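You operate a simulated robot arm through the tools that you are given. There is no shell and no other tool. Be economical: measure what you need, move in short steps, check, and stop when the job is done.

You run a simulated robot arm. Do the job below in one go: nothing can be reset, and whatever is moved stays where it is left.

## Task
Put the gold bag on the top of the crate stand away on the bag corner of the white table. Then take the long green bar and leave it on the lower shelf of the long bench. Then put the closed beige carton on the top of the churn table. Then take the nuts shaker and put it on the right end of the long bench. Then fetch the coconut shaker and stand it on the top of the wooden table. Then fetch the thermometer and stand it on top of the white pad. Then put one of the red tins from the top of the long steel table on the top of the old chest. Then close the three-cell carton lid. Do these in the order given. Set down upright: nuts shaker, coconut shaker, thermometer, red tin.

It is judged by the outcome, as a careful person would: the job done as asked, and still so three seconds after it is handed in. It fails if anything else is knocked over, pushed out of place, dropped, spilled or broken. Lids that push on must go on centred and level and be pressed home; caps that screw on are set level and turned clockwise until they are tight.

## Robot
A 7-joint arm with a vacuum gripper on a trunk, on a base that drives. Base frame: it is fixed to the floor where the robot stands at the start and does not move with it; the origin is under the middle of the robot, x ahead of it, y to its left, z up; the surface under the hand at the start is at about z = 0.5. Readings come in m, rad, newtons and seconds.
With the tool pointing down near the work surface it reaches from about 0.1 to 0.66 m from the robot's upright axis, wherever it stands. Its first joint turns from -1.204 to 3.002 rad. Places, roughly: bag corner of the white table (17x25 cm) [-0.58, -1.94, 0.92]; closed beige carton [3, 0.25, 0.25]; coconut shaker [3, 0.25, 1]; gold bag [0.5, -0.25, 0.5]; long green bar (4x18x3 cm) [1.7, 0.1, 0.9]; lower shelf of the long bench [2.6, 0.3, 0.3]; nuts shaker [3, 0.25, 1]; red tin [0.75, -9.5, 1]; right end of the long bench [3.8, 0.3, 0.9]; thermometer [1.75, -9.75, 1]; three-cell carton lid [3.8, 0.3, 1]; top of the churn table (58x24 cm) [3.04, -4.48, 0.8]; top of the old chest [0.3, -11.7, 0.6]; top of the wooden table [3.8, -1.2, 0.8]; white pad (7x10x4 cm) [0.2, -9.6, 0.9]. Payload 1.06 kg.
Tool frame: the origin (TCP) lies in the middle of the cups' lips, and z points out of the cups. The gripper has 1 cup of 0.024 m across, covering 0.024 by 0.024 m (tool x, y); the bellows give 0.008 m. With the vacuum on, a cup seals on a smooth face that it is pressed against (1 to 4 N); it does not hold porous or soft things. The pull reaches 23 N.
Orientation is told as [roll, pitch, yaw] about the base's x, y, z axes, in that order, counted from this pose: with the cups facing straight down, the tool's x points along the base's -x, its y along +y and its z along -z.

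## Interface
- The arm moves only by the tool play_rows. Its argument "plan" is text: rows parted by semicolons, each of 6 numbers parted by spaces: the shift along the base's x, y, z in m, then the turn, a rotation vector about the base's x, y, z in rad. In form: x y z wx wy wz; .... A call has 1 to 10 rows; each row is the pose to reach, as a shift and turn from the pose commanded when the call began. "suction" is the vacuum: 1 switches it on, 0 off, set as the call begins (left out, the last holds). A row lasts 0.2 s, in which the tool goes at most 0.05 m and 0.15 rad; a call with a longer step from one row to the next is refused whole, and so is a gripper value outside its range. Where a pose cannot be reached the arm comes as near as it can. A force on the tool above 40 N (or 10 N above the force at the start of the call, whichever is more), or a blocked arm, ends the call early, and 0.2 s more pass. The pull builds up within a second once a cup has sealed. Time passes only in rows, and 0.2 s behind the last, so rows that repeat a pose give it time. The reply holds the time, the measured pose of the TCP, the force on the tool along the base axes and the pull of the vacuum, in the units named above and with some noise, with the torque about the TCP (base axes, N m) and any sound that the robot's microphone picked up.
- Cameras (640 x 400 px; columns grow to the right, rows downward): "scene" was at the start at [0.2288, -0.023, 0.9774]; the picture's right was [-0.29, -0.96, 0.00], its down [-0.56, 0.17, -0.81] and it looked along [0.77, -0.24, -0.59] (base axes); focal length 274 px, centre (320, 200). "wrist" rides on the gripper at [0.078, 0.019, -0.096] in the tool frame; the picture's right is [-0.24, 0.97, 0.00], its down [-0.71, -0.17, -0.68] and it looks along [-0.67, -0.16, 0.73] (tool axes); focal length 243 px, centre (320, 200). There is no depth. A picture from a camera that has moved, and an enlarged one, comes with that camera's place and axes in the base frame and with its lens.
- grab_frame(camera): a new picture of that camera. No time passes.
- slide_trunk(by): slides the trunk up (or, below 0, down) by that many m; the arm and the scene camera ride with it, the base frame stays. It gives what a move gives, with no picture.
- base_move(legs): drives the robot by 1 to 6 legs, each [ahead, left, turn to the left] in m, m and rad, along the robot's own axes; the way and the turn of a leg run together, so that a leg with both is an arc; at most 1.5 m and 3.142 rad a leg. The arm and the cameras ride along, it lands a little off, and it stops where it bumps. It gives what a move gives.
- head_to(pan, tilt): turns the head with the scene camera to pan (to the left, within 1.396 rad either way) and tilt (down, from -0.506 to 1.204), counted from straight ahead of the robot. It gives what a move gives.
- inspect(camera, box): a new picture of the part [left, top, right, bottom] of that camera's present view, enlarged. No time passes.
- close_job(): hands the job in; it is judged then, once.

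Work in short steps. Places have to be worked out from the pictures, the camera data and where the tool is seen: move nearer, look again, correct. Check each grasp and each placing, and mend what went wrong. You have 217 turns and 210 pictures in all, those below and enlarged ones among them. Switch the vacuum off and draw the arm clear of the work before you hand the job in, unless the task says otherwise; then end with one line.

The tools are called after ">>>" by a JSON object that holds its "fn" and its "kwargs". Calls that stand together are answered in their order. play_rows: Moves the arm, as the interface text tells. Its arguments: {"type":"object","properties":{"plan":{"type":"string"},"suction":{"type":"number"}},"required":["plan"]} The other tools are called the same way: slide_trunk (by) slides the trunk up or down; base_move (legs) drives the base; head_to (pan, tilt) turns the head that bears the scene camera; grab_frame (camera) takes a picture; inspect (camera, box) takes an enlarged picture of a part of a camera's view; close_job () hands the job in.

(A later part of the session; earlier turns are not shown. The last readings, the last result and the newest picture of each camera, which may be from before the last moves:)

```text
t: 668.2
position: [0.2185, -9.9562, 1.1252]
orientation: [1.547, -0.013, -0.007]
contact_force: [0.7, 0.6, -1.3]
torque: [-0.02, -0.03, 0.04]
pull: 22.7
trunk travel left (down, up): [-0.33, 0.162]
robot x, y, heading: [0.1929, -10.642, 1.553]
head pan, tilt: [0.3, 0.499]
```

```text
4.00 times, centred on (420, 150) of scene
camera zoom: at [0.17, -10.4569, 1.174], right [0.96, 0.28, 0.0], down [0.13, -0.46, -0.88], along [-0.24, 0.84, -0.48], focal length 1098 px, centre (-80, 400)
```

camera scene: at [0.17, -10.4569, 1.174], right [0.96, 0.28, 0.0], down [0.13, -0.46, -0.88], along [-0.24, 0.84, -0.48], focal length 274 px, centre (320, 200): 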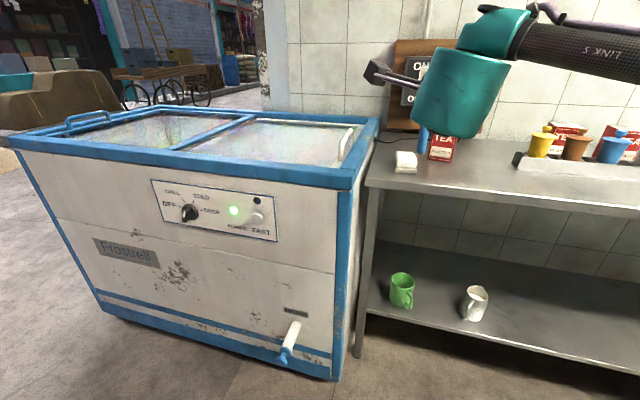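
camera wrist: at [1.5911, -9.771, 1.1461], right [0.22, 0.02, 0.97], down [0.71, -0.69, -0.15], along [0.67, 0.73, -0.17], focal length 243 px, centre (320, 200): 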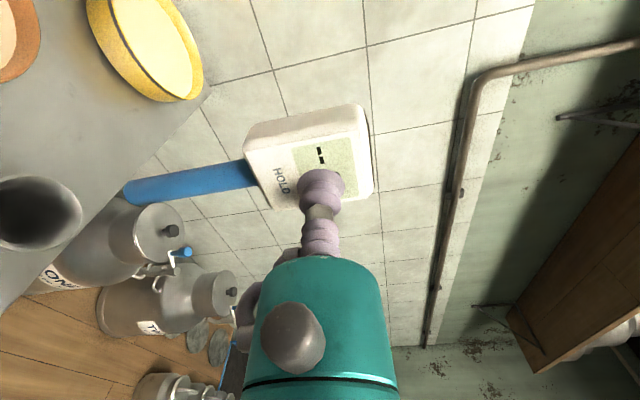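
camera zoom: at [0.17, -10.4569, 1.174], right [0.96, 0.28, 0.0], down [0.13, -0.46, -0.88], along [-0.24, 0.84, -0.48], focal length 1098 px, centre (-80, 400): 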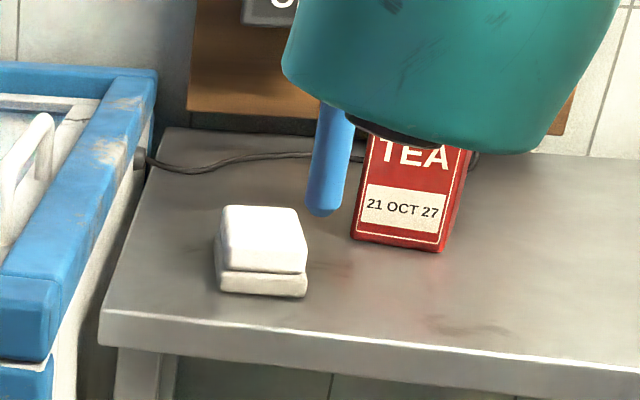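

The pad is a plain white block: top at z≈0.905, centre ≈(0.202, -9.67). I'll drive the base in 0.27 m so the thermometer is above it, then check its verticality.

>>> {"fn": "base_move", "kwargs": {"legs": [[0.27, 0, 0.01]]}}

>>> {"fn": "inspect", "kwargs": {"camera": "scene", "box": [260, 60, 500, 210]}}

>>> {"fn": "inspect", "kwargs": {"camera": "wrist", "box": [60, 80, 380, 280]}}

```text
t: 670.2
position: [0.2162, -9.6776, 1.1259]
orientation: [1.549, -0.012, 0.0]
contact_force: [0.4, 0.2, -0.3]
torque: [-0.02, -0.01, 0.01]
pull: 22.7
trunk travel left (down, up): [-0.33, 0.162]
robot x, y, heading: [0.1966, -10.3689, 1.559]
head pan, tilt: [0.3, 0.499]
```

```text
2.67 times, centred on (380, 135) of scene
camera zoom: at [0.1722, -10.1786, 1.1739], right [0.96, 0.29, 0.0], down [0.14, -0.46, -0.88], along [-0.25, 0.84, -0.48], focal length 732 px, centre (160, 373)
```

zoom: 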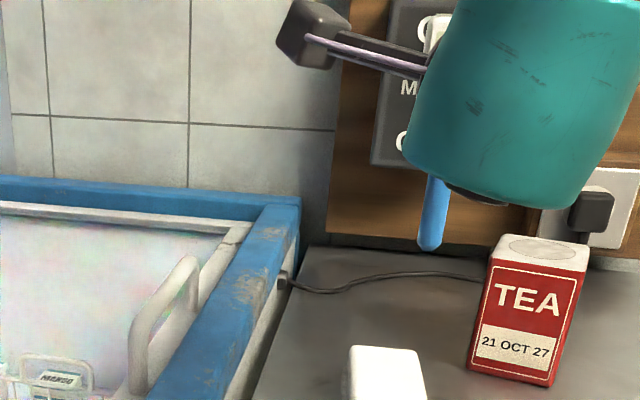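

```text
2.00 times, centred on (220, 180) of wrist
camera zoom: at [0.1379, -9.7748, 1.1456], right [0.22, 0.02, 0.97], down [0.71, -0.69, -0.15], along [0.67, 0.72, -0.17], focal length 485 px, centre (520, 240)
```

zoom: 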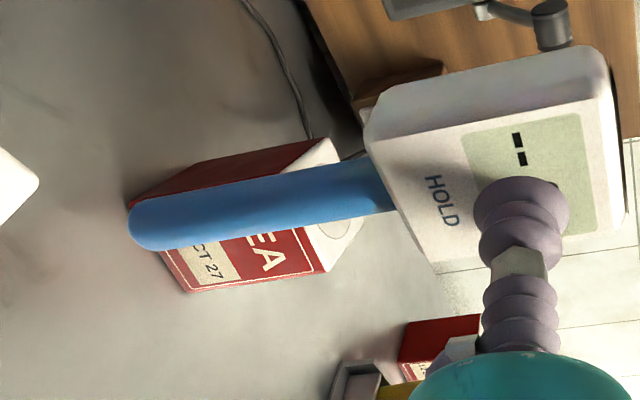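

The rod is within about 2° of vertical. I'll zoom on the rod's end and the pad before setting it down.

>>> {"fn": "inspect", "kwargs": {"camera": "wrist", "box": [0, 130, 160, 230]}}

```text
4.00 times, centred on (80, 180) of wrist
camera zoom: at [0.1379, -9.7748, 1.1456], right [0.22, 0.02, 0.97], down [0.71, -0.69, -0.15], along [0.67, 0.72, -0.17], focal length 970 px, centre (1280, 280)
```

zoom: 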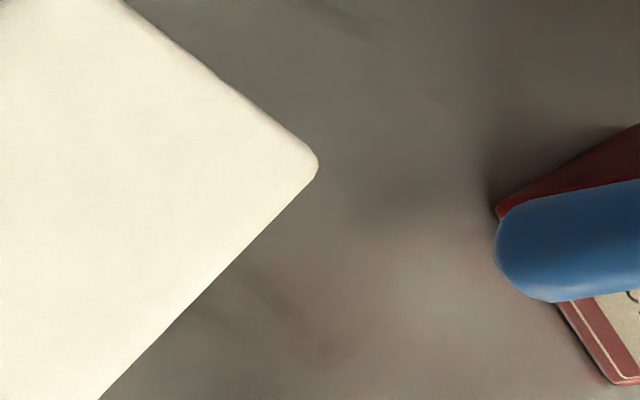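

Pad spans about x 0.15–0.222, y -9.707 to -9.607 with a smooth flat top. Shift 1.7 cm left, add a small tilt correction, and descend gently.

>>> {"fn": "play_rows", "kwargs": {"plan": "-0.01 0 0 0 0.012 0; -0.018 0 -0.02 0 0.022 0; -0.018 0 -0.05 0 0.022 0; -0.018 0 -0.075 0 0.022 0; -0.018 0 -0.082 0 0.022 0; -0.018 0 -0.082 0 0.022 0"}}

>>> {"fn": "inspect", "kwargs": {"camera": "wrist", "box": [40, 80, 360, 280]}}

>>> {"fn": "inspect", "kwargs": {"camera": "scene", "box": [300, 100, 460, 220]}}

```text
t: 671.6
position: [0.1994, -9.6778, 1.0452]
orientation: [1.549, 0.01, 0.001]
contact_force: [-0.5, 0.4, 0.0]
torque: [0.02, -0.01, 0.05]
pull: 22.8
trunk travel left (down, up): [-0.33, 0.162]
robot x, y, heading: [0.1978, -10.3616, 1.562]
head pan, tilt: [0.3, 0.499]
```

```text
2.00 times, centred on (200, 180) of wrist
camera zoom: at [0.1209, -9.7757, 1.067], right [0.24, 0.02, 0.97], down [0.71, -0.69, -0.16], along [0.66, 0.72, -0.18], focal length 485 px, centre (560, 240)
```

zoom: 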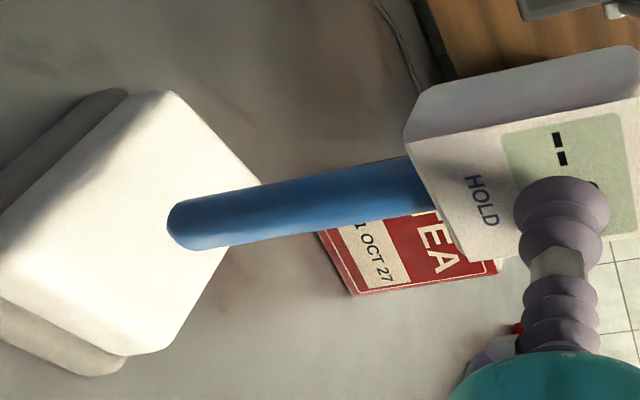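

```text
3.33 times, centred on (380, 160) of scene
camera zoom: at [0.1722, -10.179, 1.174], right [0.96, 0.29, 0.0], down [0.14, -0.46, -0.88], along [-0.25, 0.84, -0.48], focal length 915 px, centre (120, 333)
```

zoom: 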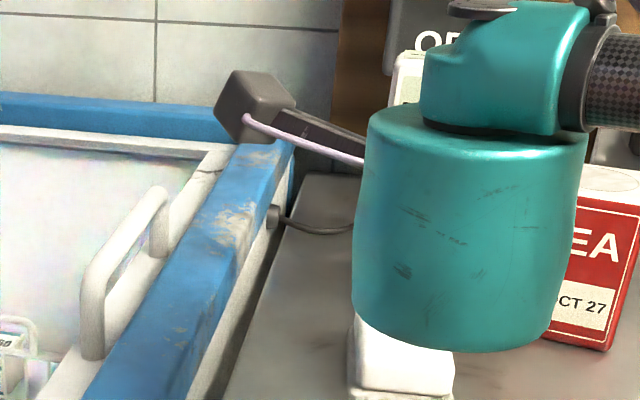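

The rod will land almost exactly at the pad's centre. Lower in 3 mm steps until contact.

>>> {"fn": "play_rows", "kwargs": {"plan": "0 0 -0.004 0 0 0; 0 0 -0.008 0 0 0; 0 0 -0.011 0 0 0; 0 0 -0.014 0 0 0; 0 0 -0.017 0 0 0; 0 0 -0.017 0 0 0"}}

```text
t: 673.0
position: [0.1974, -9.679, 1.0258]
orientation: [1.548, 0.01, 0.001]
contact_force: [0.2, 1.0, 0.4]
torque: [-0.02, -0.02, -0.02]
pull: 22.8
trunk travel left (down, up): [-0.33, 0.162]
robot x, y, heading: [0.1961, -10.3644, 1.56]
head pan, tilt: [0.3, 0.499]
```

>>> {"fn": "play_rows", "kwargs": {"plan": "0 0 -0.003 0 0 0; 0 0 -0.006 0 0 0; 0 0 -0.008 0 0 0; 0 0 -0.008 0 0 0"}}

>>> {"fn": "inspect", "kwargs": {"camera": "wrist", "box": [40, 80, 360, 280]}}

```text
t: 674.0
position: [0.1987, -9.6787, 1.0187]
orientation: [1.548, 0.01, 0.0]
contact_force: [0.3, -0.3, -0.8]
torque: [0.01, -0.01, 0.0]
pull: 22.6
trunk travel left (down, up): [-0.33, 0.162]
robot x, y, heading: [0.1961, -10.3614, 1.559]
head pan, tilt: [0.3, 0.499]
```

```text
2.00 times, centred on (200, 180) of wrist
camera zoom: at [0.1203, -9.7753, 1.0403], right [0.24, 0.02, 0.97], down [0.71, -0.69, -0.16], along [0.66, 0.72, -0.18], focal length 485 px, centre (560, 240)
```

zoom: 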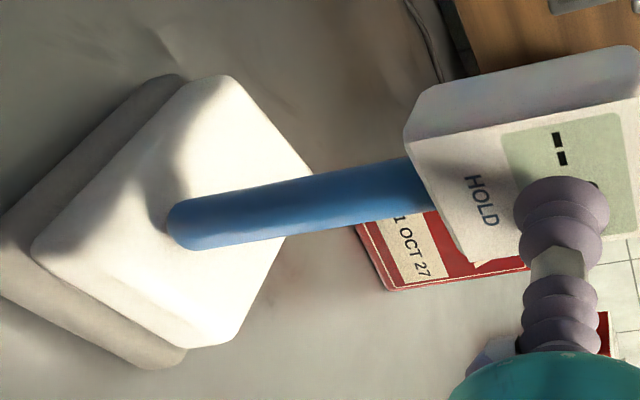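

The shadow is converging on the rod's end; a few mm more.

>>> {"fn": "play_rows", "kwargs": {"plan": "0 0 -0.003 0 0 0; 0 0 -0.005 0 0 0; 0 0 -0.007 0 0 0; 0 0 -0.007 0 0 0"}}

```text
t: 675.0
position: [0.1982, -9.6784, 1.0129]
orientation: [1.553, 0.007, -0.001]
contact_force: [1.4, -2.3, 11.6]
torque: [-0.03, -0.01, -0.01]
pull: 22.7
trunk travel left (down, up): [-0.33, 0.162]
robot x, y, heading: [0.1993, -10.3619, 1.561]
head pan, tilt: [0.3, 0.499]
```

Contact with small torque, so it's seated flat. Ease the force off, then release and wait before withdrawing.

>>> {"fn": "play_rows", "kwargs": {"plan": "0 0 0.002 0 0 0; 0 0 0.003 0 0 0; 0 0 0.003 0 0 0"}}

>>> {"fn": "play_rows", "kwargs": {"plan": "0 0 0 0 0 0; 0 0 0 0 0 0; 0 0 0 0 0 0; 0 0 0 0 0 0; 0 -0.001 0 0 0 0; 0 -0.002 0 0 0 0; 0 -0.003 0 0 0 0; 0 -0.004 0 0 0 0", "suction": 0}}

>>> {"fn": "inspect", "kwargs": {"camera": "wrist", "box": [40, 80, 360, 280]}}

```text
t: 675.8
position: [0.1979, -9.6784, 1.0129]
orientation: [1.547, 0.008, -0.002]
contact_force: [0.3, -0.1, -1.1]
torque: [0.03, 0.02, 0.02]
pull: 22.9
trunk travel left (down, up): [-0.33, 0.162]
robot x, y, heading: [0.2002, -10.3677, 1.563]
head pan, tilt: [0.3, 0.499]
```

```text
t: 677.6
position: [0.1984, -9.682, 1.0152]
orientation: [1.548, 0.01, 0.0]
contact_force: [-0.1, 0.3, 0.5]
torque: [0.04, -0.01, 0.03]
pull: 0.0
trunk travel left (down, up): [-0.33, 0.162]
robot x, y, heading: [0.1946, -10.3651, 1.559]
head pan, tilt: [0.3, 0.499]
```

```text
2.00 times, centred on (200, 180) of wrist
camera zoom: at [0.1205, -9.7787, 1.0367], right [0.24, 0.02, 0.97], down [0.71, -0.69, -0.16], along [0.66, 0.72, -0.18], focal length 485 px, centre (560, 240)
```

zoom: 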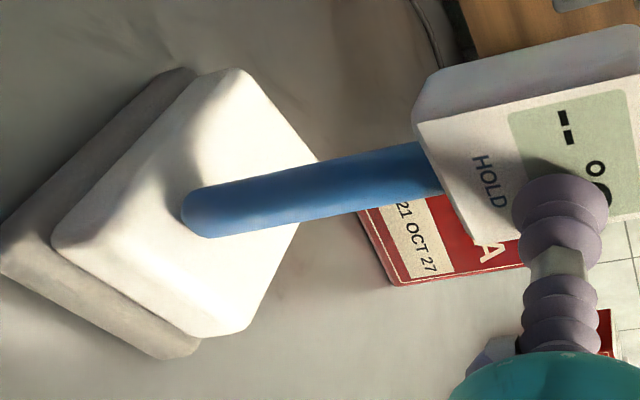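

It stays in place as the cup recedes. Withdraw slowly to a safe distance and check.

>>> {"fn": "play_rows", "kwargs": {"plan": "0 -0.004 0 0 0 0; 0 -0.008 0 0 0 0; 0 -0.015 0 0 0 0; 0 -0.03 0 0 0 0; 0 -0.06 0 0 0 0; 0 -0.1 0 0 0 0; 0 -0.14 0 0 0 0; 0 -0.18 0 0 0 0"}}

>>> {"fn": "grab_frame", "kwargs": {"camera": "wrist"}}

```text
t: 679.4
position: [0.1967, -9.8622, 1.016]
orientation: [1.548, 0.009, -0.003]
contact_force: [0.1, -0.3, 0.1]
torque: [-0.03, -0.03, 0.04]
pull: 0.1
trunk travel left (down, up): [-0.33, 0.162]
robot x, y, heading: [0.1931, -10.3648, 1.563]
head pan, tilt: [0.3, 0.499]
```

```text
44 pictures are left
camera wrist: at [0.1188, -9.9589, 1.0369], right [0.24, 0.02, 0.97], down [0.71, -0.69, -0.16], along [0.67, 0.72, -0.18], focal length 243 px, centre (320, 200)
```

wrist: 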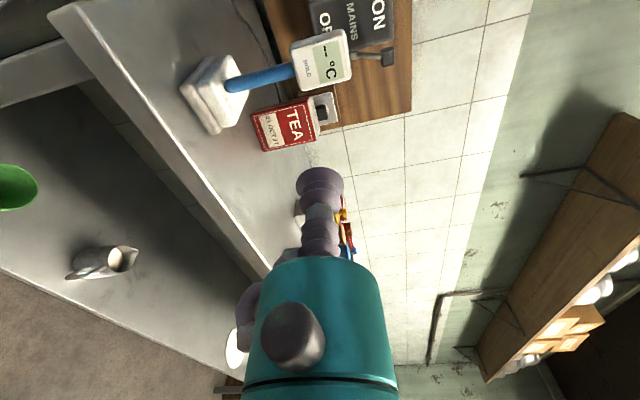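

The thermometer stands on the pad. Next: the TEA tin nearby, face centre ≈(0.303, -9.563, 0.93). The hand's camera block points left, toward the thermometer, so I'll first shift right and roll the tool so the camera points up.

>>> {"fn": "base_move", "kwargs": {"legs": [[0, -0.105, 0]]}}

>>> {"fn": "play_rows", "kwargs": {"plan": "0 0 0 0 0.15 0; 0 0 0 0 0.3 0; 0 0 0 0 0.45 0; 0 0 0 0 0.6 0; 0 0 0 0 0.75 0; 0 0 0 0 0.9 0; 0 0 0 0 1.05 0; 0 0 0 0 1.2 0; 0 0 0 0 1.35 0; 0 0 0 0 1.5 0"}}

>>> {"fn": "grab_frame", "kwargs": {"camera": "wrist"}}

```text
t: 681.0
position: [0.302, -9.8627, 1.016]
orientation: [1.549, 0.008, -0.002]
contact_force: [-0.2, 0.4, -0.6]
torque: [-0.03, 0.02, 0.0]
pull: 0.0
trunk travel left (down, up): [-0.33, 0.162]
robot x, y, heading: [0.3032, -10.3688, 1.555]
head pan, tilt: [0.3, 0.499]
```

```text
t: 683.2
position: [0.3032, -9.8618, 1.0163]
orientation: [1.519, 1.513, -0.028]
contact_force: [-0.3, -0.3, 0.1]
torque: [-0.03, 0.0, 0.01]
pull: 0.1
trunk travel left (down, up): [-0.33, 0.162]
robot x, y, heading: [0.3004, -10.3647, 1.562]
head pan, tilt: [0.3, 0.499]
```

```text
43 pictures are left
camera wrist: at [0.3191, -9.9592, 1.0956], right [0.98, 0.02, -0.18], down [-0.11, -0.69, -0.71], along [-0.14, 0.72, -0.68], focal length 243 px, centre (320, 200)
```

wrist: 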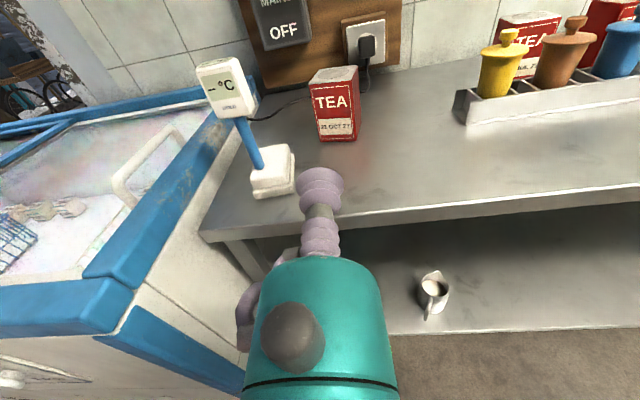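

Camera is up now and the thermometer reads vertical. Tin face centre ≈(0.3015, -9.56), yawed ~8°. Drive in 0.15 m, lower and align.

>>> {"fn": "base_move", "kwargs": {"legs": [[0.15, 0, 0]]}}

>>> {"fn": "play_rows", "kwargs": {"plan": "0 0 -0.03 0 0 -0.06; 0 0 -0.06 0 0 -0.12; 0 0.02 -0.094 0 0 -0.12; 0 0.06 -0.094 0 0 -0.12; 0 0.09 -0.094 0 0 -0.12; 0 0.09 -0.094 0 0 -0.12", "suction": 1}}

>>> {"fn": "grab_frame", "kwargs": {"camera": "wrist"}}

```text
t: 684.5
position: [0.3045, -9.7106, 1.0158]
orientation: [1.513, 1.509, -0.036]
contact_force: [-0.5, -0.2, -0.8]
torque: [-0.03, 0.01, 0.0]
pull: 0.1
trunk travel left (down, up): [-0.33, 0.162]
robot x, y, heading: [0.3048, -10.2139, 1.557]
head pan, tilt: [0.3, 0.499]
```

```text
t: 686.0
position: [0.3049, -9.6214, 0.9229]
orientation: [1.523, 1.51, -0.146]
contact_force: [0.0, -0.1, -0.2]
torque: [0.0, -0.01, 0.01]
pull: 0.1
trunk travel left (down, up): [-0.33, 0.162]
robot x, y, heading: [0.3034, -10.2177, 1.56]
head pan, tilt: [0.3, 0.499]
```

```text
42 pictures are left
camera wrist: at [0.3102, -9.7191, 1.0024], right [0.98, -0.1, -0.17], down [-0.19, -0.67, -0.72], along [-0.05, 0.73, -0.68], focal length 243 px, centre (320, 200)
```

wrist: 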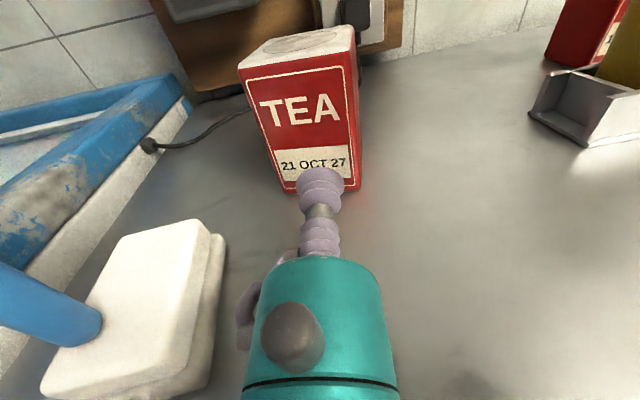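

Well aligned. Approach the face.

>>> {"fn": "play_rows", "kwargs": {"plan": "-0.004 0.02 0 0 0 0; -0.004 0.035 0 0 0 0; -0.004 0.045 0 0 0 0; -0.004 0.052 0 0 0 0; -0.004 0.058 0 0 0 0; -0.004 0.063 0 0 0 0; -0.004 0.067 0 0 0 0; -0.004 0.067 0 0 0 0"}}

>>> {"fn": "inspect", "kwargs": {"camera": "wrist", "box": [200, 40, 440, 220]}}

```text
t: 687.8
position: [0.3002, -9.5556, 0.9223]
orientation: [1.521, 1.51, -0.148]
contact_force: [-0.3, -0.9, 1.7]
torque: [0.01, -0.01, 0.04]
pull: 23.6
trunk travel left (down, up): [-0.33, 0.162]
robot x, y, heading: [0.3011, -10.2151, 1.561]
head pan, tilt: [0.3, 0.499]
```

```text
2.22 times, centred on (320, 130) of wrist
camera zoom: at [0.3047, -9.6532, 1.0017], right [0.98, -0.1, -0.17], down [-0.19, -0.67, -0.72], along [-0.05, 0.73, -0.68], focal length 539 px, centre (320, 356)
```

zoom: 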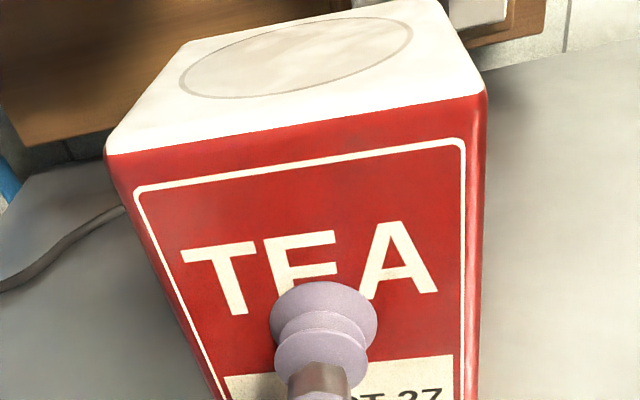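

Sealed. Lift straight up well above the thermometer's top, then back away.

>>> {"fn": "play_rows", "kwargs": {"plan": "0 0 0.01 0 0 0; 0 0 0.04 0 0 0; 0.01 0 0.08 0 0 0; 0.02 0 0.11 0 0 0; 0.03 0 0.13 0 0 0; 0.03 0 0.13 0 0 0"}}

>>> {"fn": "slide_trunk", "kwargs": {"by": 0.1}}

>>> {"fn": "base_move", "kwargs": {"legs": [[-0.35, 0, 0]]}}

>>> {"fn": "head_to", "kwargs": {"pan": 0.2, "tilt": 0.5}}

>>> {"fn": "grab_frame", "kwargs": {"camera": "scene"}}

```text
t: 689.1
position: [0.3293, -9.5557, 1.052]
orientation: [1.518, 1.51, -0.151]
contact_force: [-0.5, 0.1, -1.7]
torque: [-0.09, 0.01, -0.01]
pull: 23.0
trunk travel left (down, up): [-0.33, 0.162]
robot x, y, heading: [0.3022, -10.2133, 1.557]
head pan, tilt: [0.3, 0.499]
```

```text
t: 690.5
position: [0.3301, -9.5544, 1.1512]
orientation: [1.498, 1.508, -0.17]
contact_force: [0.4, 0.0, -2.2]
torque: [-0.07, 0.01, -0.01]
pull: 23.2
trunk travel left (down, up): [-0.43, 0.062]
robot x, y, heading: [0.3034, -10.2135, 1.565]
head pan, tilt: [0.3, 0.499]
```

```text
t: 692.7
position: [0.3273, -9.9017, 1.152]
orientation: [1.525, 1.509, -0.145]
contact_force: [0.0, -0.1, -3.0]
torque: [-0.07, -0.04, 0.0]
pull: 23.3
trunk travel left (down, up): [-0.43, 0.062]
robot x, y, heading: [0.3001, -10.5568, 1.559]
head pan, tilt: [0.3, 0.499]
```

```text
t: 693.4
position: [0.3277, -9.8995, 1.1517]
orientation: [1.512, 1.51, -0.156]
contact_force: [0.5, 0.3, -1.9]
torque: [-0.1, 0.01, -0.02]
pull: 22.9
trunk travel left (down, up): [-0.43, 0.062]
robot x, y, heading: [0.2998, -10.5583, 1.559]
head pan, tilt: [0.201, 0.499]
```

```text
40 pictures are left
camera scene: at [0.2842, -10.4091, 1.2832], right [0.98, 0.19, 0.0], down [0.09, -0.47, -0.88], along [-0.17, 0.86, -0.48], focal length 274 px, centre (320, 200)
```

scene: 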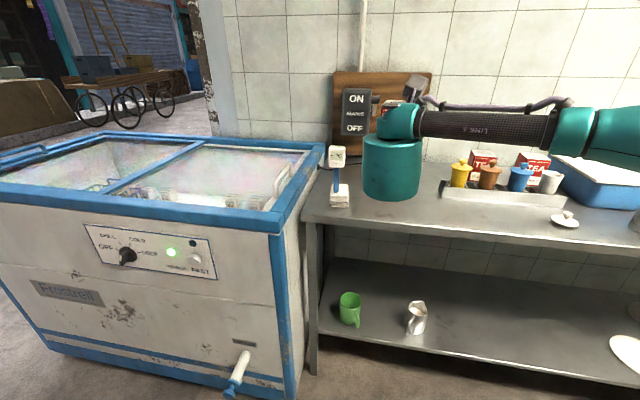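

The thermometer still stands and the tin is held. Turn around to face the old chest.

>>> {"fn": "base_move", "kwargs": {"legs": [[0, 0, -1.571], [0, 0, -1.571]]}}

>>> {"fn": "head_to", "kwargs": {"pan": 0.35, "tilt": 0.6}}

>>> {"fn": "grab_frame", "kwargs": {"camera": "scene"}}

```text
t: 701.4
position: [0.2753, -11.2204, 1.1518]
orientation: [1.514, 1.511, 2.993]
contact_force: [-0.8, 0.2, -2.8]
torque: [0.07, 0.0, 0.0]
pull: 22.9
trunk travel left (down, up): [-0.43, 0.062]
robot x, y, heading: [0.2958, -10.5586, -1.575]
head pan, tilt: [0.201, 0.499]
```

```text
t: 702.1
position: [0.2748, -11.2213, 1.1524]
orientation: [1.511, 1.51, 2.991]
contact_force: [0.8, 0.0, -2.7]
torque: [0.11, -0.01, -0.03]
pull: 23.4
trunk travel left (down, up): [-0.43, 0.062]
robot x, y, heading: [0.2993, -10.5636, -1.576]
head pan, tilt: [0.351, 0.6]
```

```text
39 pictures are left
camera scene: at [0.3304, -10.6993, 1.2742], right [-0.94, -0.34, 0.0], down [-0.19, 0.53, -0.83], along [0.28, -0.78, -0.56], focal length 274 px, centre (320, 200)
```

scene: 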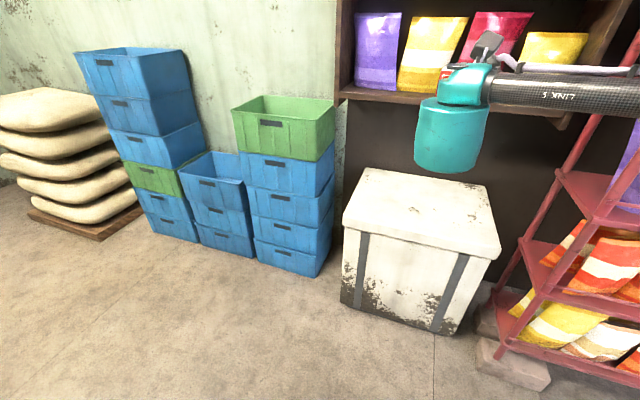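

Chest top spans about x 0–0.52, y from -11.52 back, with a shelf above its rear. I'll lower the trunk here, then drive in to put the tin near the front middle at about (0.32, -11.66).

>>> {"fn": "slide_trunk", "kwargs": {"by": -0.38}}

>>> {"fn": "base_move", "kwargs": {"legs": [[0.3, 0.05, 0]]}}

>>> {"fn": "grab_frame", "kwargs": {"camera": "wrist"}}

>>> {"fn": "grab_frame", "kwargs": {"camera": "scene"}}

```text
t: 705.8
position: [0.2763, -11.2201, 0.7725]
orientation: [1.516, 1.509, 2.995]
contact_force: [-0.4, 0.4, -2.3]
torque: [0.09, -0.02, -0.01]
pull: 22.8
trunk travel left (down, up): [-0.05, 0.442]
robot x, y, heading: [0.2992, -10.5601, -1.581]
head pan, tilt: [0.351, 0.6]
```

```text
t: 707.9
position: [0.3256, -11.5212, 0.7726]
orientation: [1.515, 1.509, 2.995]
contact_force: [0.4, 0.8, -1.9]
torque: [0.1, -0.05, -0.01]
pull: 22.6
trunk travel left (down, up): [-0.05, 0.442]
robot x, y, heading: [0.3468, -10.8617, -1.574]
head pan, tilt: [0.351, 0.6]
```

```text
38 pictures are left
camera wrist: at [0.3193, -11.4277, 0.8515], right [-0.98, 0.09, -0.17], down [0.19, 0.67, -0.71], along [0.05, -0.73, -0.68], focal length 243 px, centre (320, 200)
```

wrist: 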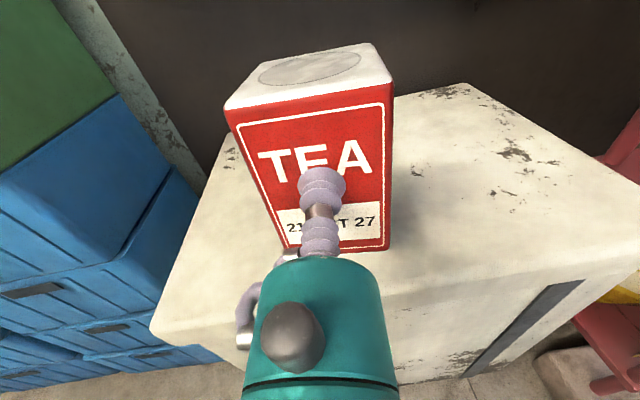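

```text
37 pictures are left
camera scene: at [0.3788, -11.1219, 0.8682], right [-0.94, -0.34, 0.0], down [-0.19, 0.53, -0.82], along [0.28, -0.78, -0.57], focal length 274 px, centre (320, 200)
```

scene: 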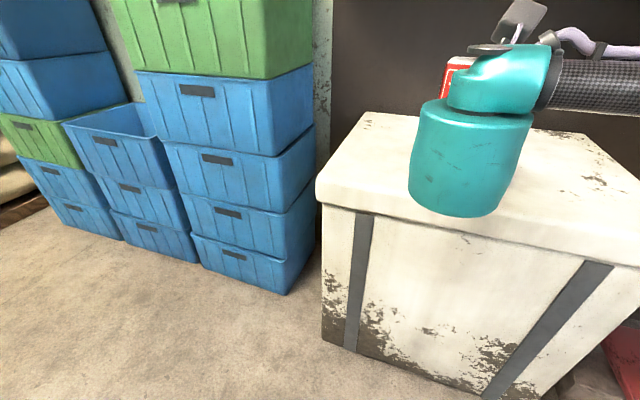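

Continue 0.13 m in, then lower in steps until contact.

>>> {"fn": "base_move", "kwargs": {"legs": [[0.13, 0, 0]]}}

>>> {"fn": "play_rows", "kwargs": {"plan": "0 0 -0.03 0 0 0; 0 0 -0.06 0 0 0; 0 0 -0.075 0 0 0; 0 0 -0.085 0 0 0; 0 0 -0.09 0 0 0; 0 0 -0.09 0 0 0"}}

>>> {"fn": "grab_frame", "kwargs": {"camera": "wrist"}}

```text
t: 709.1
position: [0.3219, -11.6484, 0.7713]
orientation: [1.515, 1.509, 2.993]
contact_force: [0.4, -0.3, -2.4]
torque: [0.08, -0.02, -0.03]
pull: 23.0
trunk travel left (down, up): [-0.05, 0.442]
robot x, y, heading: [0.3441, -10.987, -1.579]
head pan, tilt: [0.351, 0.6]
```

```text
t: 710.5
position: [0.3228, -11.6488, 0.6832]
orientation: [1.541, 1.508, 3.016]
contact_force: [0.4, 1.4, 1.5]
torque: [-0.04, 0.08, -0.05]
pull: 22.6
trunk travel left (down, up): [-0.05, 0.442]
robot x, y, heading: [0.3459, -10.9893, -1.581]
head pan, tilt: [0.351, 0.6]
```

```text
36 pictures are left
camera wrist: at [0.3169, -11.5545, 0.7631], right [-0.98, 0.09, -0.17], down [0.19, 0.67, -0.72], along [0.05, -0.74, -0.68], focal length 243 px, centre (320, 200)
```

wrist: 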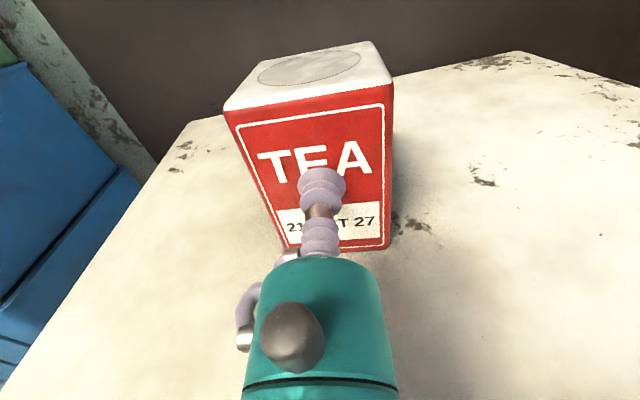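

Contact has begun at z≈0.683. Press 2 mm more, release, wait and withdraw.

>>> {"fn": "play_rows", "kwargs": {"plan": "0 0 -0.002 0 0 0; 0 0 -0.003 0 0 0; 0 0 -0.003 0 0 0"}}

>>> {"fn": "play_rows", "kwargs": {"plan": "0 0 0.001 0 0 0; 0 0 0.001 0 0 0; 0 0 0.001 0 0 0; 0 0 0.001 0 0 0; 0 0.005 0.001 0 0 0; 0 0.015 0.001 0 0 0; 0 0.04 0.005 0 0 0; 0 0.08 0.02 0 0 0; 0 0.12 0.05 0 0 0", "suction": 0}}

>>> {"fn": "grab_frame", "kwargs": {"camera": "wrist"}}

```text
t: 711.4
position: [0.3215, -11.6484, 0.681]
orientation: [1.562, 1.509, 3.039]
contact_force: [-1.6, 3.8, 12.0]
torque: [0.05, -0.02, -0.04]
pull: 22.5
trunk travel left (down, up): [-0.05, 0.442]
robot x, y, heading: [0.3487, -10.988, -1.577]
head pan, tilt: [0.351, 0.6]
```

```text
t: 713.4
position: [0.3236, -11.5285, 0.7293]
orientation: [1.51, 1.508, 2.984]
contact_force: [-0.5, 0.4, 0.3]
torque: [0.0, 0.03, 0.01]
pull: 0.0
trunk travel left (down, up): [-0.05, 0.442]
robot x, y, heading: [0.349, -10.9881, -1.58]
head pan, tilt: [0.351, 0.6]
```

```text
35 pictures are left
camera wrist: at [0.3171, -11.4346, 0.8093], right [-0.98, 0.09, -0.17], down [0.19, 0.67, -0.71], along [0.05, -0.73, -0.68], focal length 243 px, centre (320, 200)
```

wrist: 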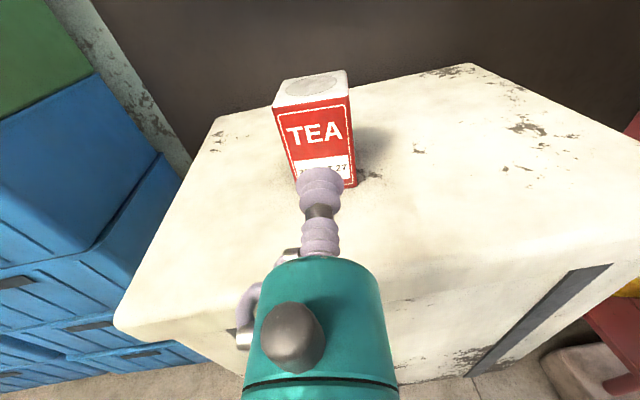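

The red tin stands upright on the chest. Back away, raise the trunk, retract, and start the drive back to the first room for the carton lid.

>>> {"fn": "base_move", "kwargs": {"legs": [[-0.42, 0, 0]]}}

>>> {"fn": "slide_trunk", "kwargs": {"by": 0.4}}

>>> {"fn": "play_rows", "kwargs": {"plan": "0 0.03 0 0 0 0; 0 0.06 0 0 0 0; 0 0.08 0 0 0 0; 0 0.08 0 0 0 0"}}

>>> {"fn": "base_move", "kwargs": {"legs": [[0, -1.4, 0.005], [0, -1.15, 0], [-1.4, 0, 0], [-1.43, 0, 0]]}}

```text
t: 716.0
position: [0.3246, -11.1042, 0.7297]
orientation: [1.515, 1.509, 2.989]
contact_force: [-0.3, 0.1, 0.0]
torque: [-0.01, -0.01, 0.0]
pull: 0.2
trunk travel left (down, up): [-0.05, 0.442]
robot x, y, heading: [0.3522, -10.5628, -1.577]
head pan, tilt: [0.351, 0.6]
```

```text
t: 719.8
position: [0.325, -11.1045, 1.1283]
orientation: [1.503, 1.508, 2.979]
contact_force: [-0.1, 0.4, -0.1]
torque: [0.01, 0.03, 0.02]
pull: 0.2
trunk travel left (down, up): [-0.45, 0.042]
robot x, y, heading: [0.3521, -10.5607, -1.578]
head pan, tilt: [0.351, 0.6]
```

```text
t: 720.8
position: [0.3233, -11.0229, 1.1286]
orientation: [1.513, 1.51, 2.987]
contact_force: [-0.1, 1.5, -0.7]
torque: [-0.01, 0.0, 0.0]
pull: 0.1
trunk travel left (down, up): [-0.45, 0.042]
robot x, y, heading: [0.3492, -10.5656, -1.577]
head pan, tilt: [0.351, 0.6]
```

```text
t: 756.7
position: [-2.3182, -8.2094, 1.1289]
orientation: [1.518, 1.511, 3.048]
contact_force: [-0.1, 0.5, 0.4]
torque: [0.01, 0.02, 0.01]
pull: 0.0
trunk travel left (down, up): [-0.45, 0.042]
robot x, y, heading: [-2.3191, -7.7474, -1.522]
head pan, tilt: [0.351, 0.6]
```

Continue north and around the sacks back to the passage.

>>> {"fn": "base_move", "kwargs": {"legs": [[-1.2, 0.12, -0.05], [-0.2, 1.35, 0], [-0.3, 1.0, 0]]}}

```text
t: 783.1
position: [0.1109, -6.4969, 1.1294]
orientation: [1.517, 1.509, 3.009]
contact_force: [0.6, -0.7, 0.3]
torque: [0.0, -0.02, -0.03]
pull: 0.1
trunk travel left (down, up): [-0.45, 0.042]
robot x, y, heading: [0.1287, -6.0371, -1.559]
head pan, tilt: [0.351, 0.6]
```

Now back up the passage and into the first room, then turn to face the bench.

>>> {"fn": "base_move", "kwargs": {"legs": [[-1.45, 0, -0.01], [-1.45, 0, 0], [-0.32, 0.02, 0], [0, 1.45, 0], [-0.5, 0.5, 0], [0, 0, 1.571]]}}

```text
t: 819.5
position: [2.5003, -2.3097, 1.13]
orientation: [1.516, 1.51, -1.692]
contact_force: [-0.1, 0.1, -0.2]
torque: [0.02, -0.01, -0.02]
pull: 0.0
trunk travel left (down, up): [-0.45, 0.042]
robot x, y, heading: [2.0385, -2.2971, 0.02]
head pan, tilt: [0.351, 0.6]
```

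Turn to face the bench, drive up and look at the carton.

>>> {"fn": "base_move", "kwargs": {"legs": [[0, 0, 1.55], [1.4, 0, 0], [0, -1.15, 0], [0.35, 0, 0]]}}

>>> {"fn": "head_to", "kwargs": {"pan": -0.35, "tilt": 0.5}}

>>> {"fn": "grab_frame", "kwargs": {"camera": "scene"}}

```text
t: 842.2
position: [3.2696, -0.1194, 1.1281]
orientation: [1.509, 1.51, -0.185]
contact_force: [-0.1, -0.2, 0.0]
torque: [-0.03, 0.0, -0.02]
pull: 0.0
trunk travel left (down, up): [-0.45, 0.042]
robot x, y, heading: [3.2263, -0.5766, 1.535]
head pan, tilt: [0.351, 0.6]
```

```text
t: 843.3
position: [3.2704, -0.1206, 1.1293]
orientation: [1.519, 1.511, -0.177]
contact_force: [-0.2, -0.5, 0.0]
torque: [-0.03, -0.02, -0.02]
pull: 0.1
trunk travel left (down, up): [-0.45, 0.042]
robot x, y, heading: [3.2303, -0.58, 1.531]
head pan, tilt: [-0.351, 0.499]
```

```text
34 pictures are left
camera scene: at [3.268, -0.4477, 1.3069], right [0.93, -0.38, 0.0], down [-0.18, -0.44, -0.88], along [0.33, 0.81, -0.48], focal length 274 px, centre (320, 200)
```

scene: 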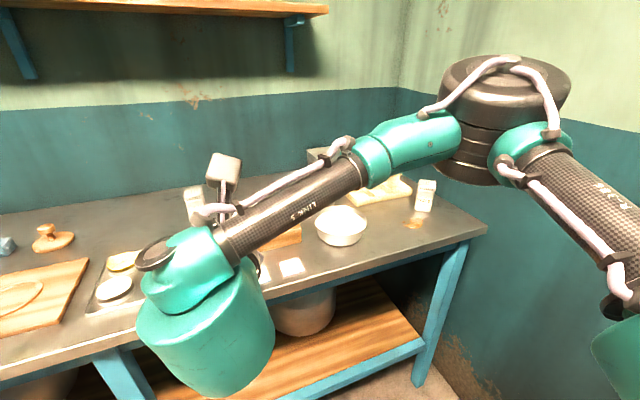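

NUTS still stands. Turn right ~0.7 rad so I can see the carton past the arm.

>>> {"fn": "base_move", "kwargs": {"legs": [[0.05, -0.08, -0.7]]}}

>>> {"fn": "head_to", "kwargs": {"pan": 0.25, "tilt": 0.5}}

>>> {"fn": "inspect", "kwargs": {"camera": "scene", "box": [160, 60, 480, 260]}}

```text
t: 845.5
position: [3.6445, -0.2337, 1.1277]
orientation: [1.515, 1.51, -0.87]
contact_force: [-0.4, 0.6, 0.3]
torque: [0.0, 0.02, 0.0]
pull: 0.0
trunk travel left (down, up): [-0.45, 0.042]
robot x, y, heading: [3.3235, -0.5656, 0.848]
head pan, tilt: [-0.351, 0.499]
```

```text
t: 846.5
position: [3.6433, -0.2336, 1.1284]
orientation: [1.517, 1.51, -0.868]
contact_force: [0.0, 0.0, 0.6]
torque: [0.0, 0.0, 0.02]
pull: 0.0
trunk travel left (down, up): [-0.45, 0.042]
robot x, y, heading: [3.3213, -0.5616, 0.84]
head pan, tilt: [0.25, 0.499]
```

```text
2.00 times, centred on (320, 160) of scene
camera zoom: at [3.3946, -0.4464, 1.307], right [0.89, -0.46, 0.0], down [-0.22, -0.42, -0.88], along [0.4, 0.78, -0.48], focal length 549 px, centre (320, 280)
```

zoom: 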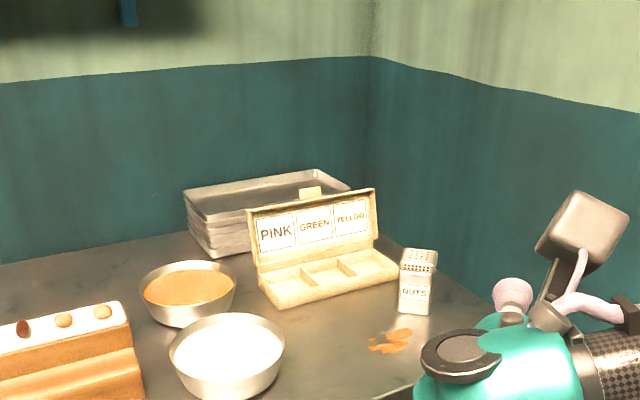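

Clear view: carton base x≈3.67–3.91, y≈0.23–0.32; the lid leans back ~17°, its top at (y≈0.352, z≈0.977). I'll seal the cup on the lid's inner face (left of NUTS, x≈3.73), swing it just past vertical, release, and let it fall shut. First reposition the base facing the bench.

>>> {"fn": "base_move", "kwargs": {"legs": [[0, 0, 0.66], [0, -0.15, 0], [0.17, 0, 0]]}}

>>> {"fn": "play_rows", "kwargs": {"plan": "0.03 0 0 0 0 0.1; 0.07 0 0 0 0 0.2; 0.11 0.02 -0.01 -0.08 0 0.2; 0.15 0.05 -0.03 -0.16 0 0.2; 0.18 0.08 -0.05 -0.24 0 0.2; 0.187 0.12 -0.07 -0.24 0 0.2; 0.187 0.15 -0.1 -0.24 0 0.2; 0.187 0.16 -0.13 -0.24 0 0.2; 0.187 0.17 -0.15 -0.24 0 0.2; 0.187 0.17 -0.15 -0.24 0 0.2"}}

>>> {"fn": "grab_frame", "kwargs": {"camera": "wrist"}}

>>> {"fn": "grab_frame", "kwargs": {"camera": "scene"}}

```text
t: 851.4
position: [3.53, 0.0559, 1.1294]
orientation: [1.507, 1.507, -0.206]
contact_force: [0.2, -0.7, 0.1]
torque: [-0.03, 0.01, -0.01]
pull: 0.0
trunk travel left (down, up): [-0.45, 0.042]
robot x, y, heading: [3.4828, -0.4049, 1.522]
head pan, tilt: [0.25, 0.499]
```

```text
refused: row 4 steps farther than a row can; nothing moved
```

```text
32 pictures are left
camera wrist: at [3.53, -0.0423, 1.2086], right [0.97, -0.14, -0.17], down [-0.22, -0.66, -0.71], along [-0.02, 0.74, -0.68], focal length 243 px, centre (320, 200)
```

wrist: 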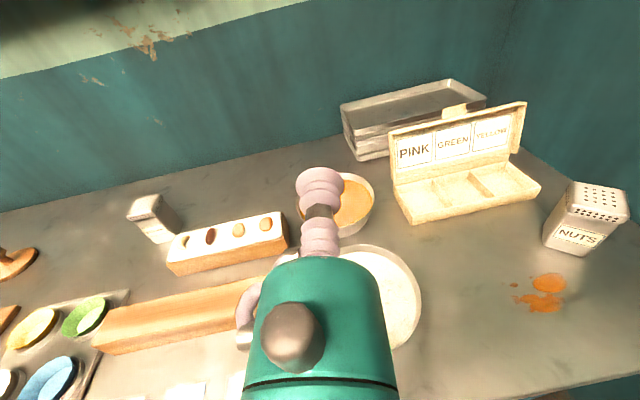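

```text
31 pictures are left
camera scene: at [3.4683, -0.2656, 1.3068], right [0.98, 0.19, 0.0], down [0.09, -0.47, -0.88], along [-0.17, 0.86, -0.48], focal length 274 px, centre (320, 200)
```

scene: 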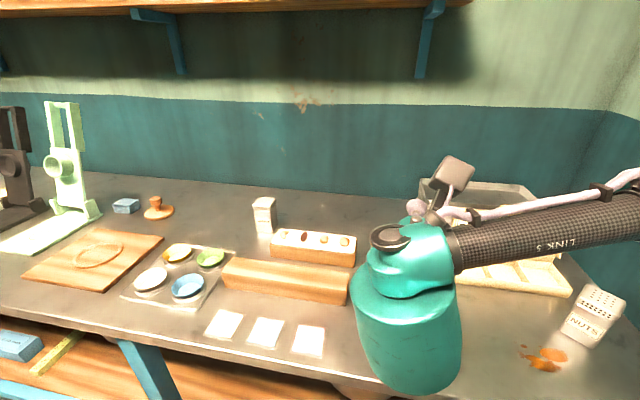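

The wrist view confirms the lid geometry. I'll nudge the base forward 4 cm and go to a standoff 5 cm in front of the PINK panel, tool tilted 0.33 rad down to match the lid.

>>> {"fn": "base_move", "kwargs": {"legs": [[0.04, 0, 0]]}}

>>> {"fn": "play_rows", "kwargs": {"plan": "0.03 0 0 -0.1 0.007 0.045; 0.07 0.01 0 -0.2 0.014 0.09; 0.11 0.03 -0.005 -0.3 0.02 0.13; 0.145 0.055 -0.01 -0.33 0.022 0.136; 0.175 0.075 -0.03 -0.33 0.022 0.136; 0.19 0.095 -0.06 -0.33 0.022 0.136; 0.19 0.12 -0.095 -0.33 0.022 0.136; 0.19 0.15 -0.125 -0.33 0.022 0.136; 0.19 0.18 -0.155 -0.33 0.022 0.136; 0.19 0.195 -0.171 -0.33 0.022 0.136"}}

>>> {"fn": "grab_frame", "kwargs": {"camera": "wrist"}}

```text
t: 852.3
position: [3.5322, 0.0958, 1.129]
orientation: [1.504, 1.508, -0.208]
contact_force: [-1.3, 0.6, 0.6]
torque: [0.0, 0.0, 0.01]
pull: 0.1
trunk travel left (down, up): [-0.45, 0.042]
robot x, y, heading: [3.485, -0.3611, 1.516]
head pan, tilt: [0.25, 0.499]
```

```text
t: 854.5
position: [3.7218, 0.2893, 0.9574]
orientation: [0.185, 1.231, -1.382]
contact_force: [-0.1, -0.7, -0.1]
torque: [0.03, 0.0, -0.01]
pull: 0.1
trunk travel left (down, up): [-0.45, 0.042]
robot x, y, heading: [3.4843, -0.3622, 1.518]
head pan, tilt: [0.25, 0.499]
```

```text
30 pictures are left
camera wrist: at [3.7347, 0.2228, 1.0637], right [0.98, -0.06, -0.16], down [-0.13, -0.88, -0.45], along [-0.12, 0.47, -0.88], focal length 243 px, centre (320, 200)
```

wrist: 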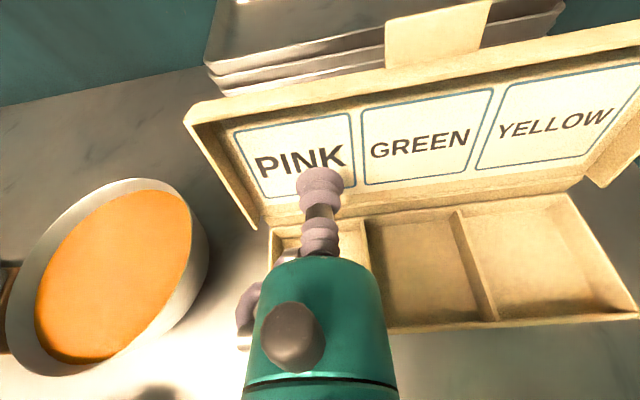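

The cup is aimed at the PINK panel's right half. Approach along the tool axis with suction on.

>>> {"fn": "play_rows", "kwargs": {"plan": "0 0.024 -0.009 0 0 0; 0 0.036 -0.013 0 0 0; 0 0.042 -0.015 0 0 0; 0 0.047 -0.017 0 0 0; 0 0.052 -0.0187 0 0 0; 0 0.056 -0.02 0 0 0; 0 0.06 -0.0215 0 0 0; 0 0.06 -0.0215 0 0 0", "suction": 1}}

>>> {"fn": "grab_frame", "kwargs": {"camera": "wrist"}}

```text
t: 855.2
position: [3.7221, 0.3254, 0.9436]
orientation: [0.181, 1.228, -1.384]
contact_force: [-1.0, -26.3, 6.3]
torque: [0.17, -0.08, 0.05]
pull: 22.9
trunk travel left (down, up): [-0.45, 0.042]
robot x, y, heading: [3.4847, -0.3639, 1.517]
head pan, tilt: [0.25, 0.499]
stopped in row 3: the force on the tool passed its limit at 47 N (the readings are from after the stop); the commanded pose is now the measured one
```

```text
29 pictures are left
camera wrist: at [3.7349, 0.2587, 1.0496], right [0.98, -0.06, -0.16], down [-0.13, -0.88, -0.45], along [-0.12, 0.46, -0.88], focal length 243 px, centre (320, 200)
```

wrist: 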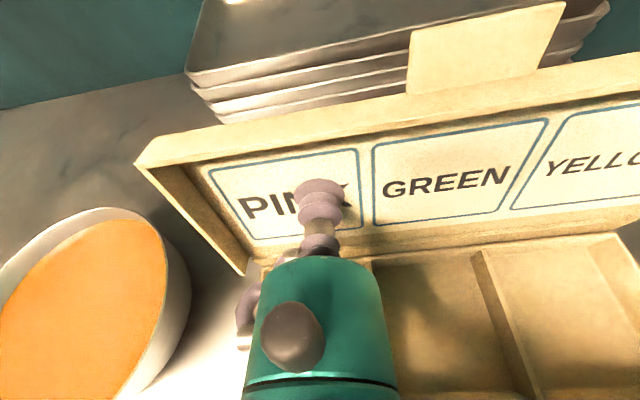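

Sealed on the lid. Now swing it forward about its hinge (≈y 0.315, z 0.885) in small arc steps to just past vertical.

>>> {"fn": "play_rows", "kwargs": {"plan": "0 -0.003 0 0 0 0; 0 -0.006 0.0007 0.1 0 0; 0 -0.012 0.0009 0.2 0 0; 0 -0.018 0.0005 0.3 0 0; 0 -0.018 0.0005 0.3 0 0"}}

>>> {"fn": "grab_frame", "kwargs": {"camera": "wrist"}}

```text
t: 856.4
position: [3.7212, 0.3095, 0.9445]
orientation: [1.044, 1.497, -0.531]
contact_force: [-0.1, -0.8, 8.4]
torque: [-0.01, -0.09, -0.03]
pull: 22.9
trunk travel left (down, up): [-0.45, 0.042]
robot x, y, heading: [3.4848, -0.3609, 1.52]
head pan, tilt: [0.25, 0.499]
```

```text
28 pictures are left
camera wrist: at [3.7346, 0.215, 1.0262], right [0.98, -0.01, -0.17], down [-0.13, -0.71, -0.69], along [-0.12, 0.7, -0.7], focal length 243 px, centre (320, 200)
```

wrist: 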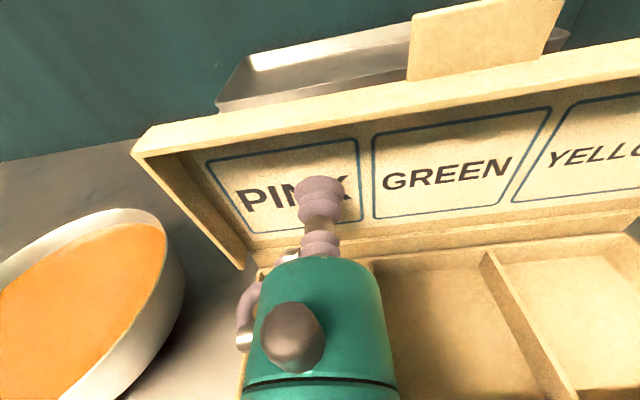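

The lid follows well and is about vertical. Swing ~0.17 rad further, slightly raised.

>>> {"fn": "play_rows", "kwargs": {"plan": "0 -0.003 0.002 0.05 0 0; 0 -0.0065 0.0015 0.11 0 0; 0 -0.011 0.001 0.18 0 0; 0 -0.011 0.001 0.18 0 0"}}

>>> {"fn": "grab_frame", "kwargs": {"camera": "scene"}}

```text
t: 857.4
position: [3.7207, 0.299, 0.9422]
orientation: [2.719, 1.418, 1.141]
contact_force: [-4.1, 1.9, 0.5]
torque: [0.16, 0.11, -0.02]
pull: 23.0
trunk travel left (down, up): [-0.45, 0.042]
robot x, y, heading: [3.4843, -0.3621, 1.516]
head pan, tilt: [0.25, 0.499]
```

```text
27 pictures are left
camera scene: at [3.4699, -0.2273, 1.3068], right [0.98, 0.19, 0.0], down [0.09, -0.47, -0.88], along [-0.17, 0.86, -0.48], focal length 274 px, centre (320, 200)
```

scene: 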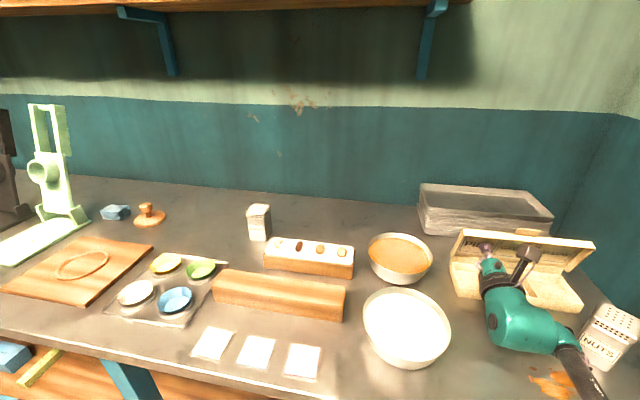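

The forearm now passes near the NUTS shaker; I'll zoom to check the clearance.

>>> {"fn": "inspect", "kwargs": {"camera": "scene", "box": [430, 200, 640, 400]}}

```text
2.00 times, centred on (535, 300) of scene
camera zoom: at [3.4699, -0.2273, 1.3068], right [0.98, 0.19, 0.0], down [0.09, -0.47, -0.88], along [-0.17, 0.86, -0.48], focal length 549 px, centre (-110, 0)
```

zoom: 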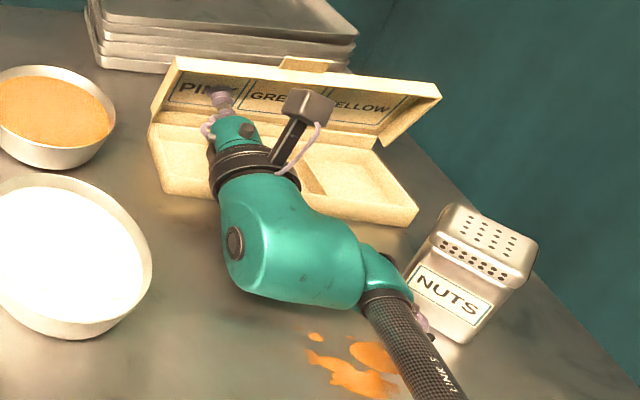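

NUTS is upright and the lid is past vertical. Release and withdraw straight back (slightly left), away from NUTS, letting the lid fall closed.

>>> {"fn": "play_rows", "kwargs": {"plan": "0 0 0 0 0 0; 0 0 0 0 0 0; -0.002 -0.01 0.001 0 0 0; -0.005 -0.04 0.003 0 0 0; -0.01 -0.08 0.005 0 0 0; -0.015 -0.12 0.008 0 0 0; -0.02 -0.15 0.02 0 0 0; -0.02 -0.17 0.05 0 0 0", "suction": 0}}

>>> {"fn": "grab_frame", "kwargs": {"camera": "scene"}}

```text
t: 859.2
position: [3.7017, 0.1273, 0.991]
orientation: [2.718, 1.418, 1.138]
contact_force: [0.7, 0.1, 0.5]
torque: [0.03, 0.03, -0.03]
pull: 0.1
trunk travel left (down, up): [-0.45, 0.042]
robot x, y, heading: [3.4868, -0.3626, 1.513]
head pan, tilt: [0.25, 0.499]
```

```text
25 pictures are left
camera scene: at [3.4702, -0.2277, 1.307], right [0.98, 0.19, 0.0], down [0.09, -0.47, -0.88], along [-0.17, 0.86, -0.48], focal length 274 px, centre (320, 200)
```

scene: 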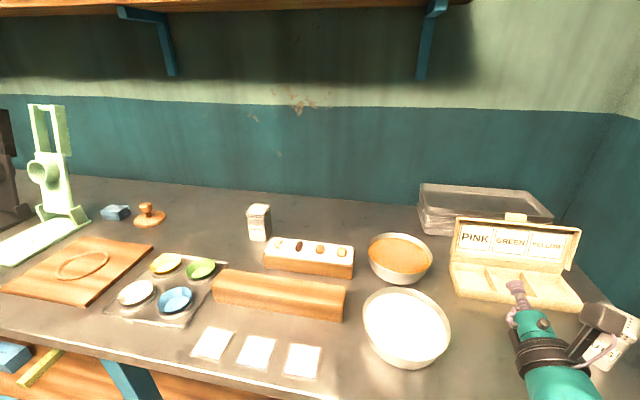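

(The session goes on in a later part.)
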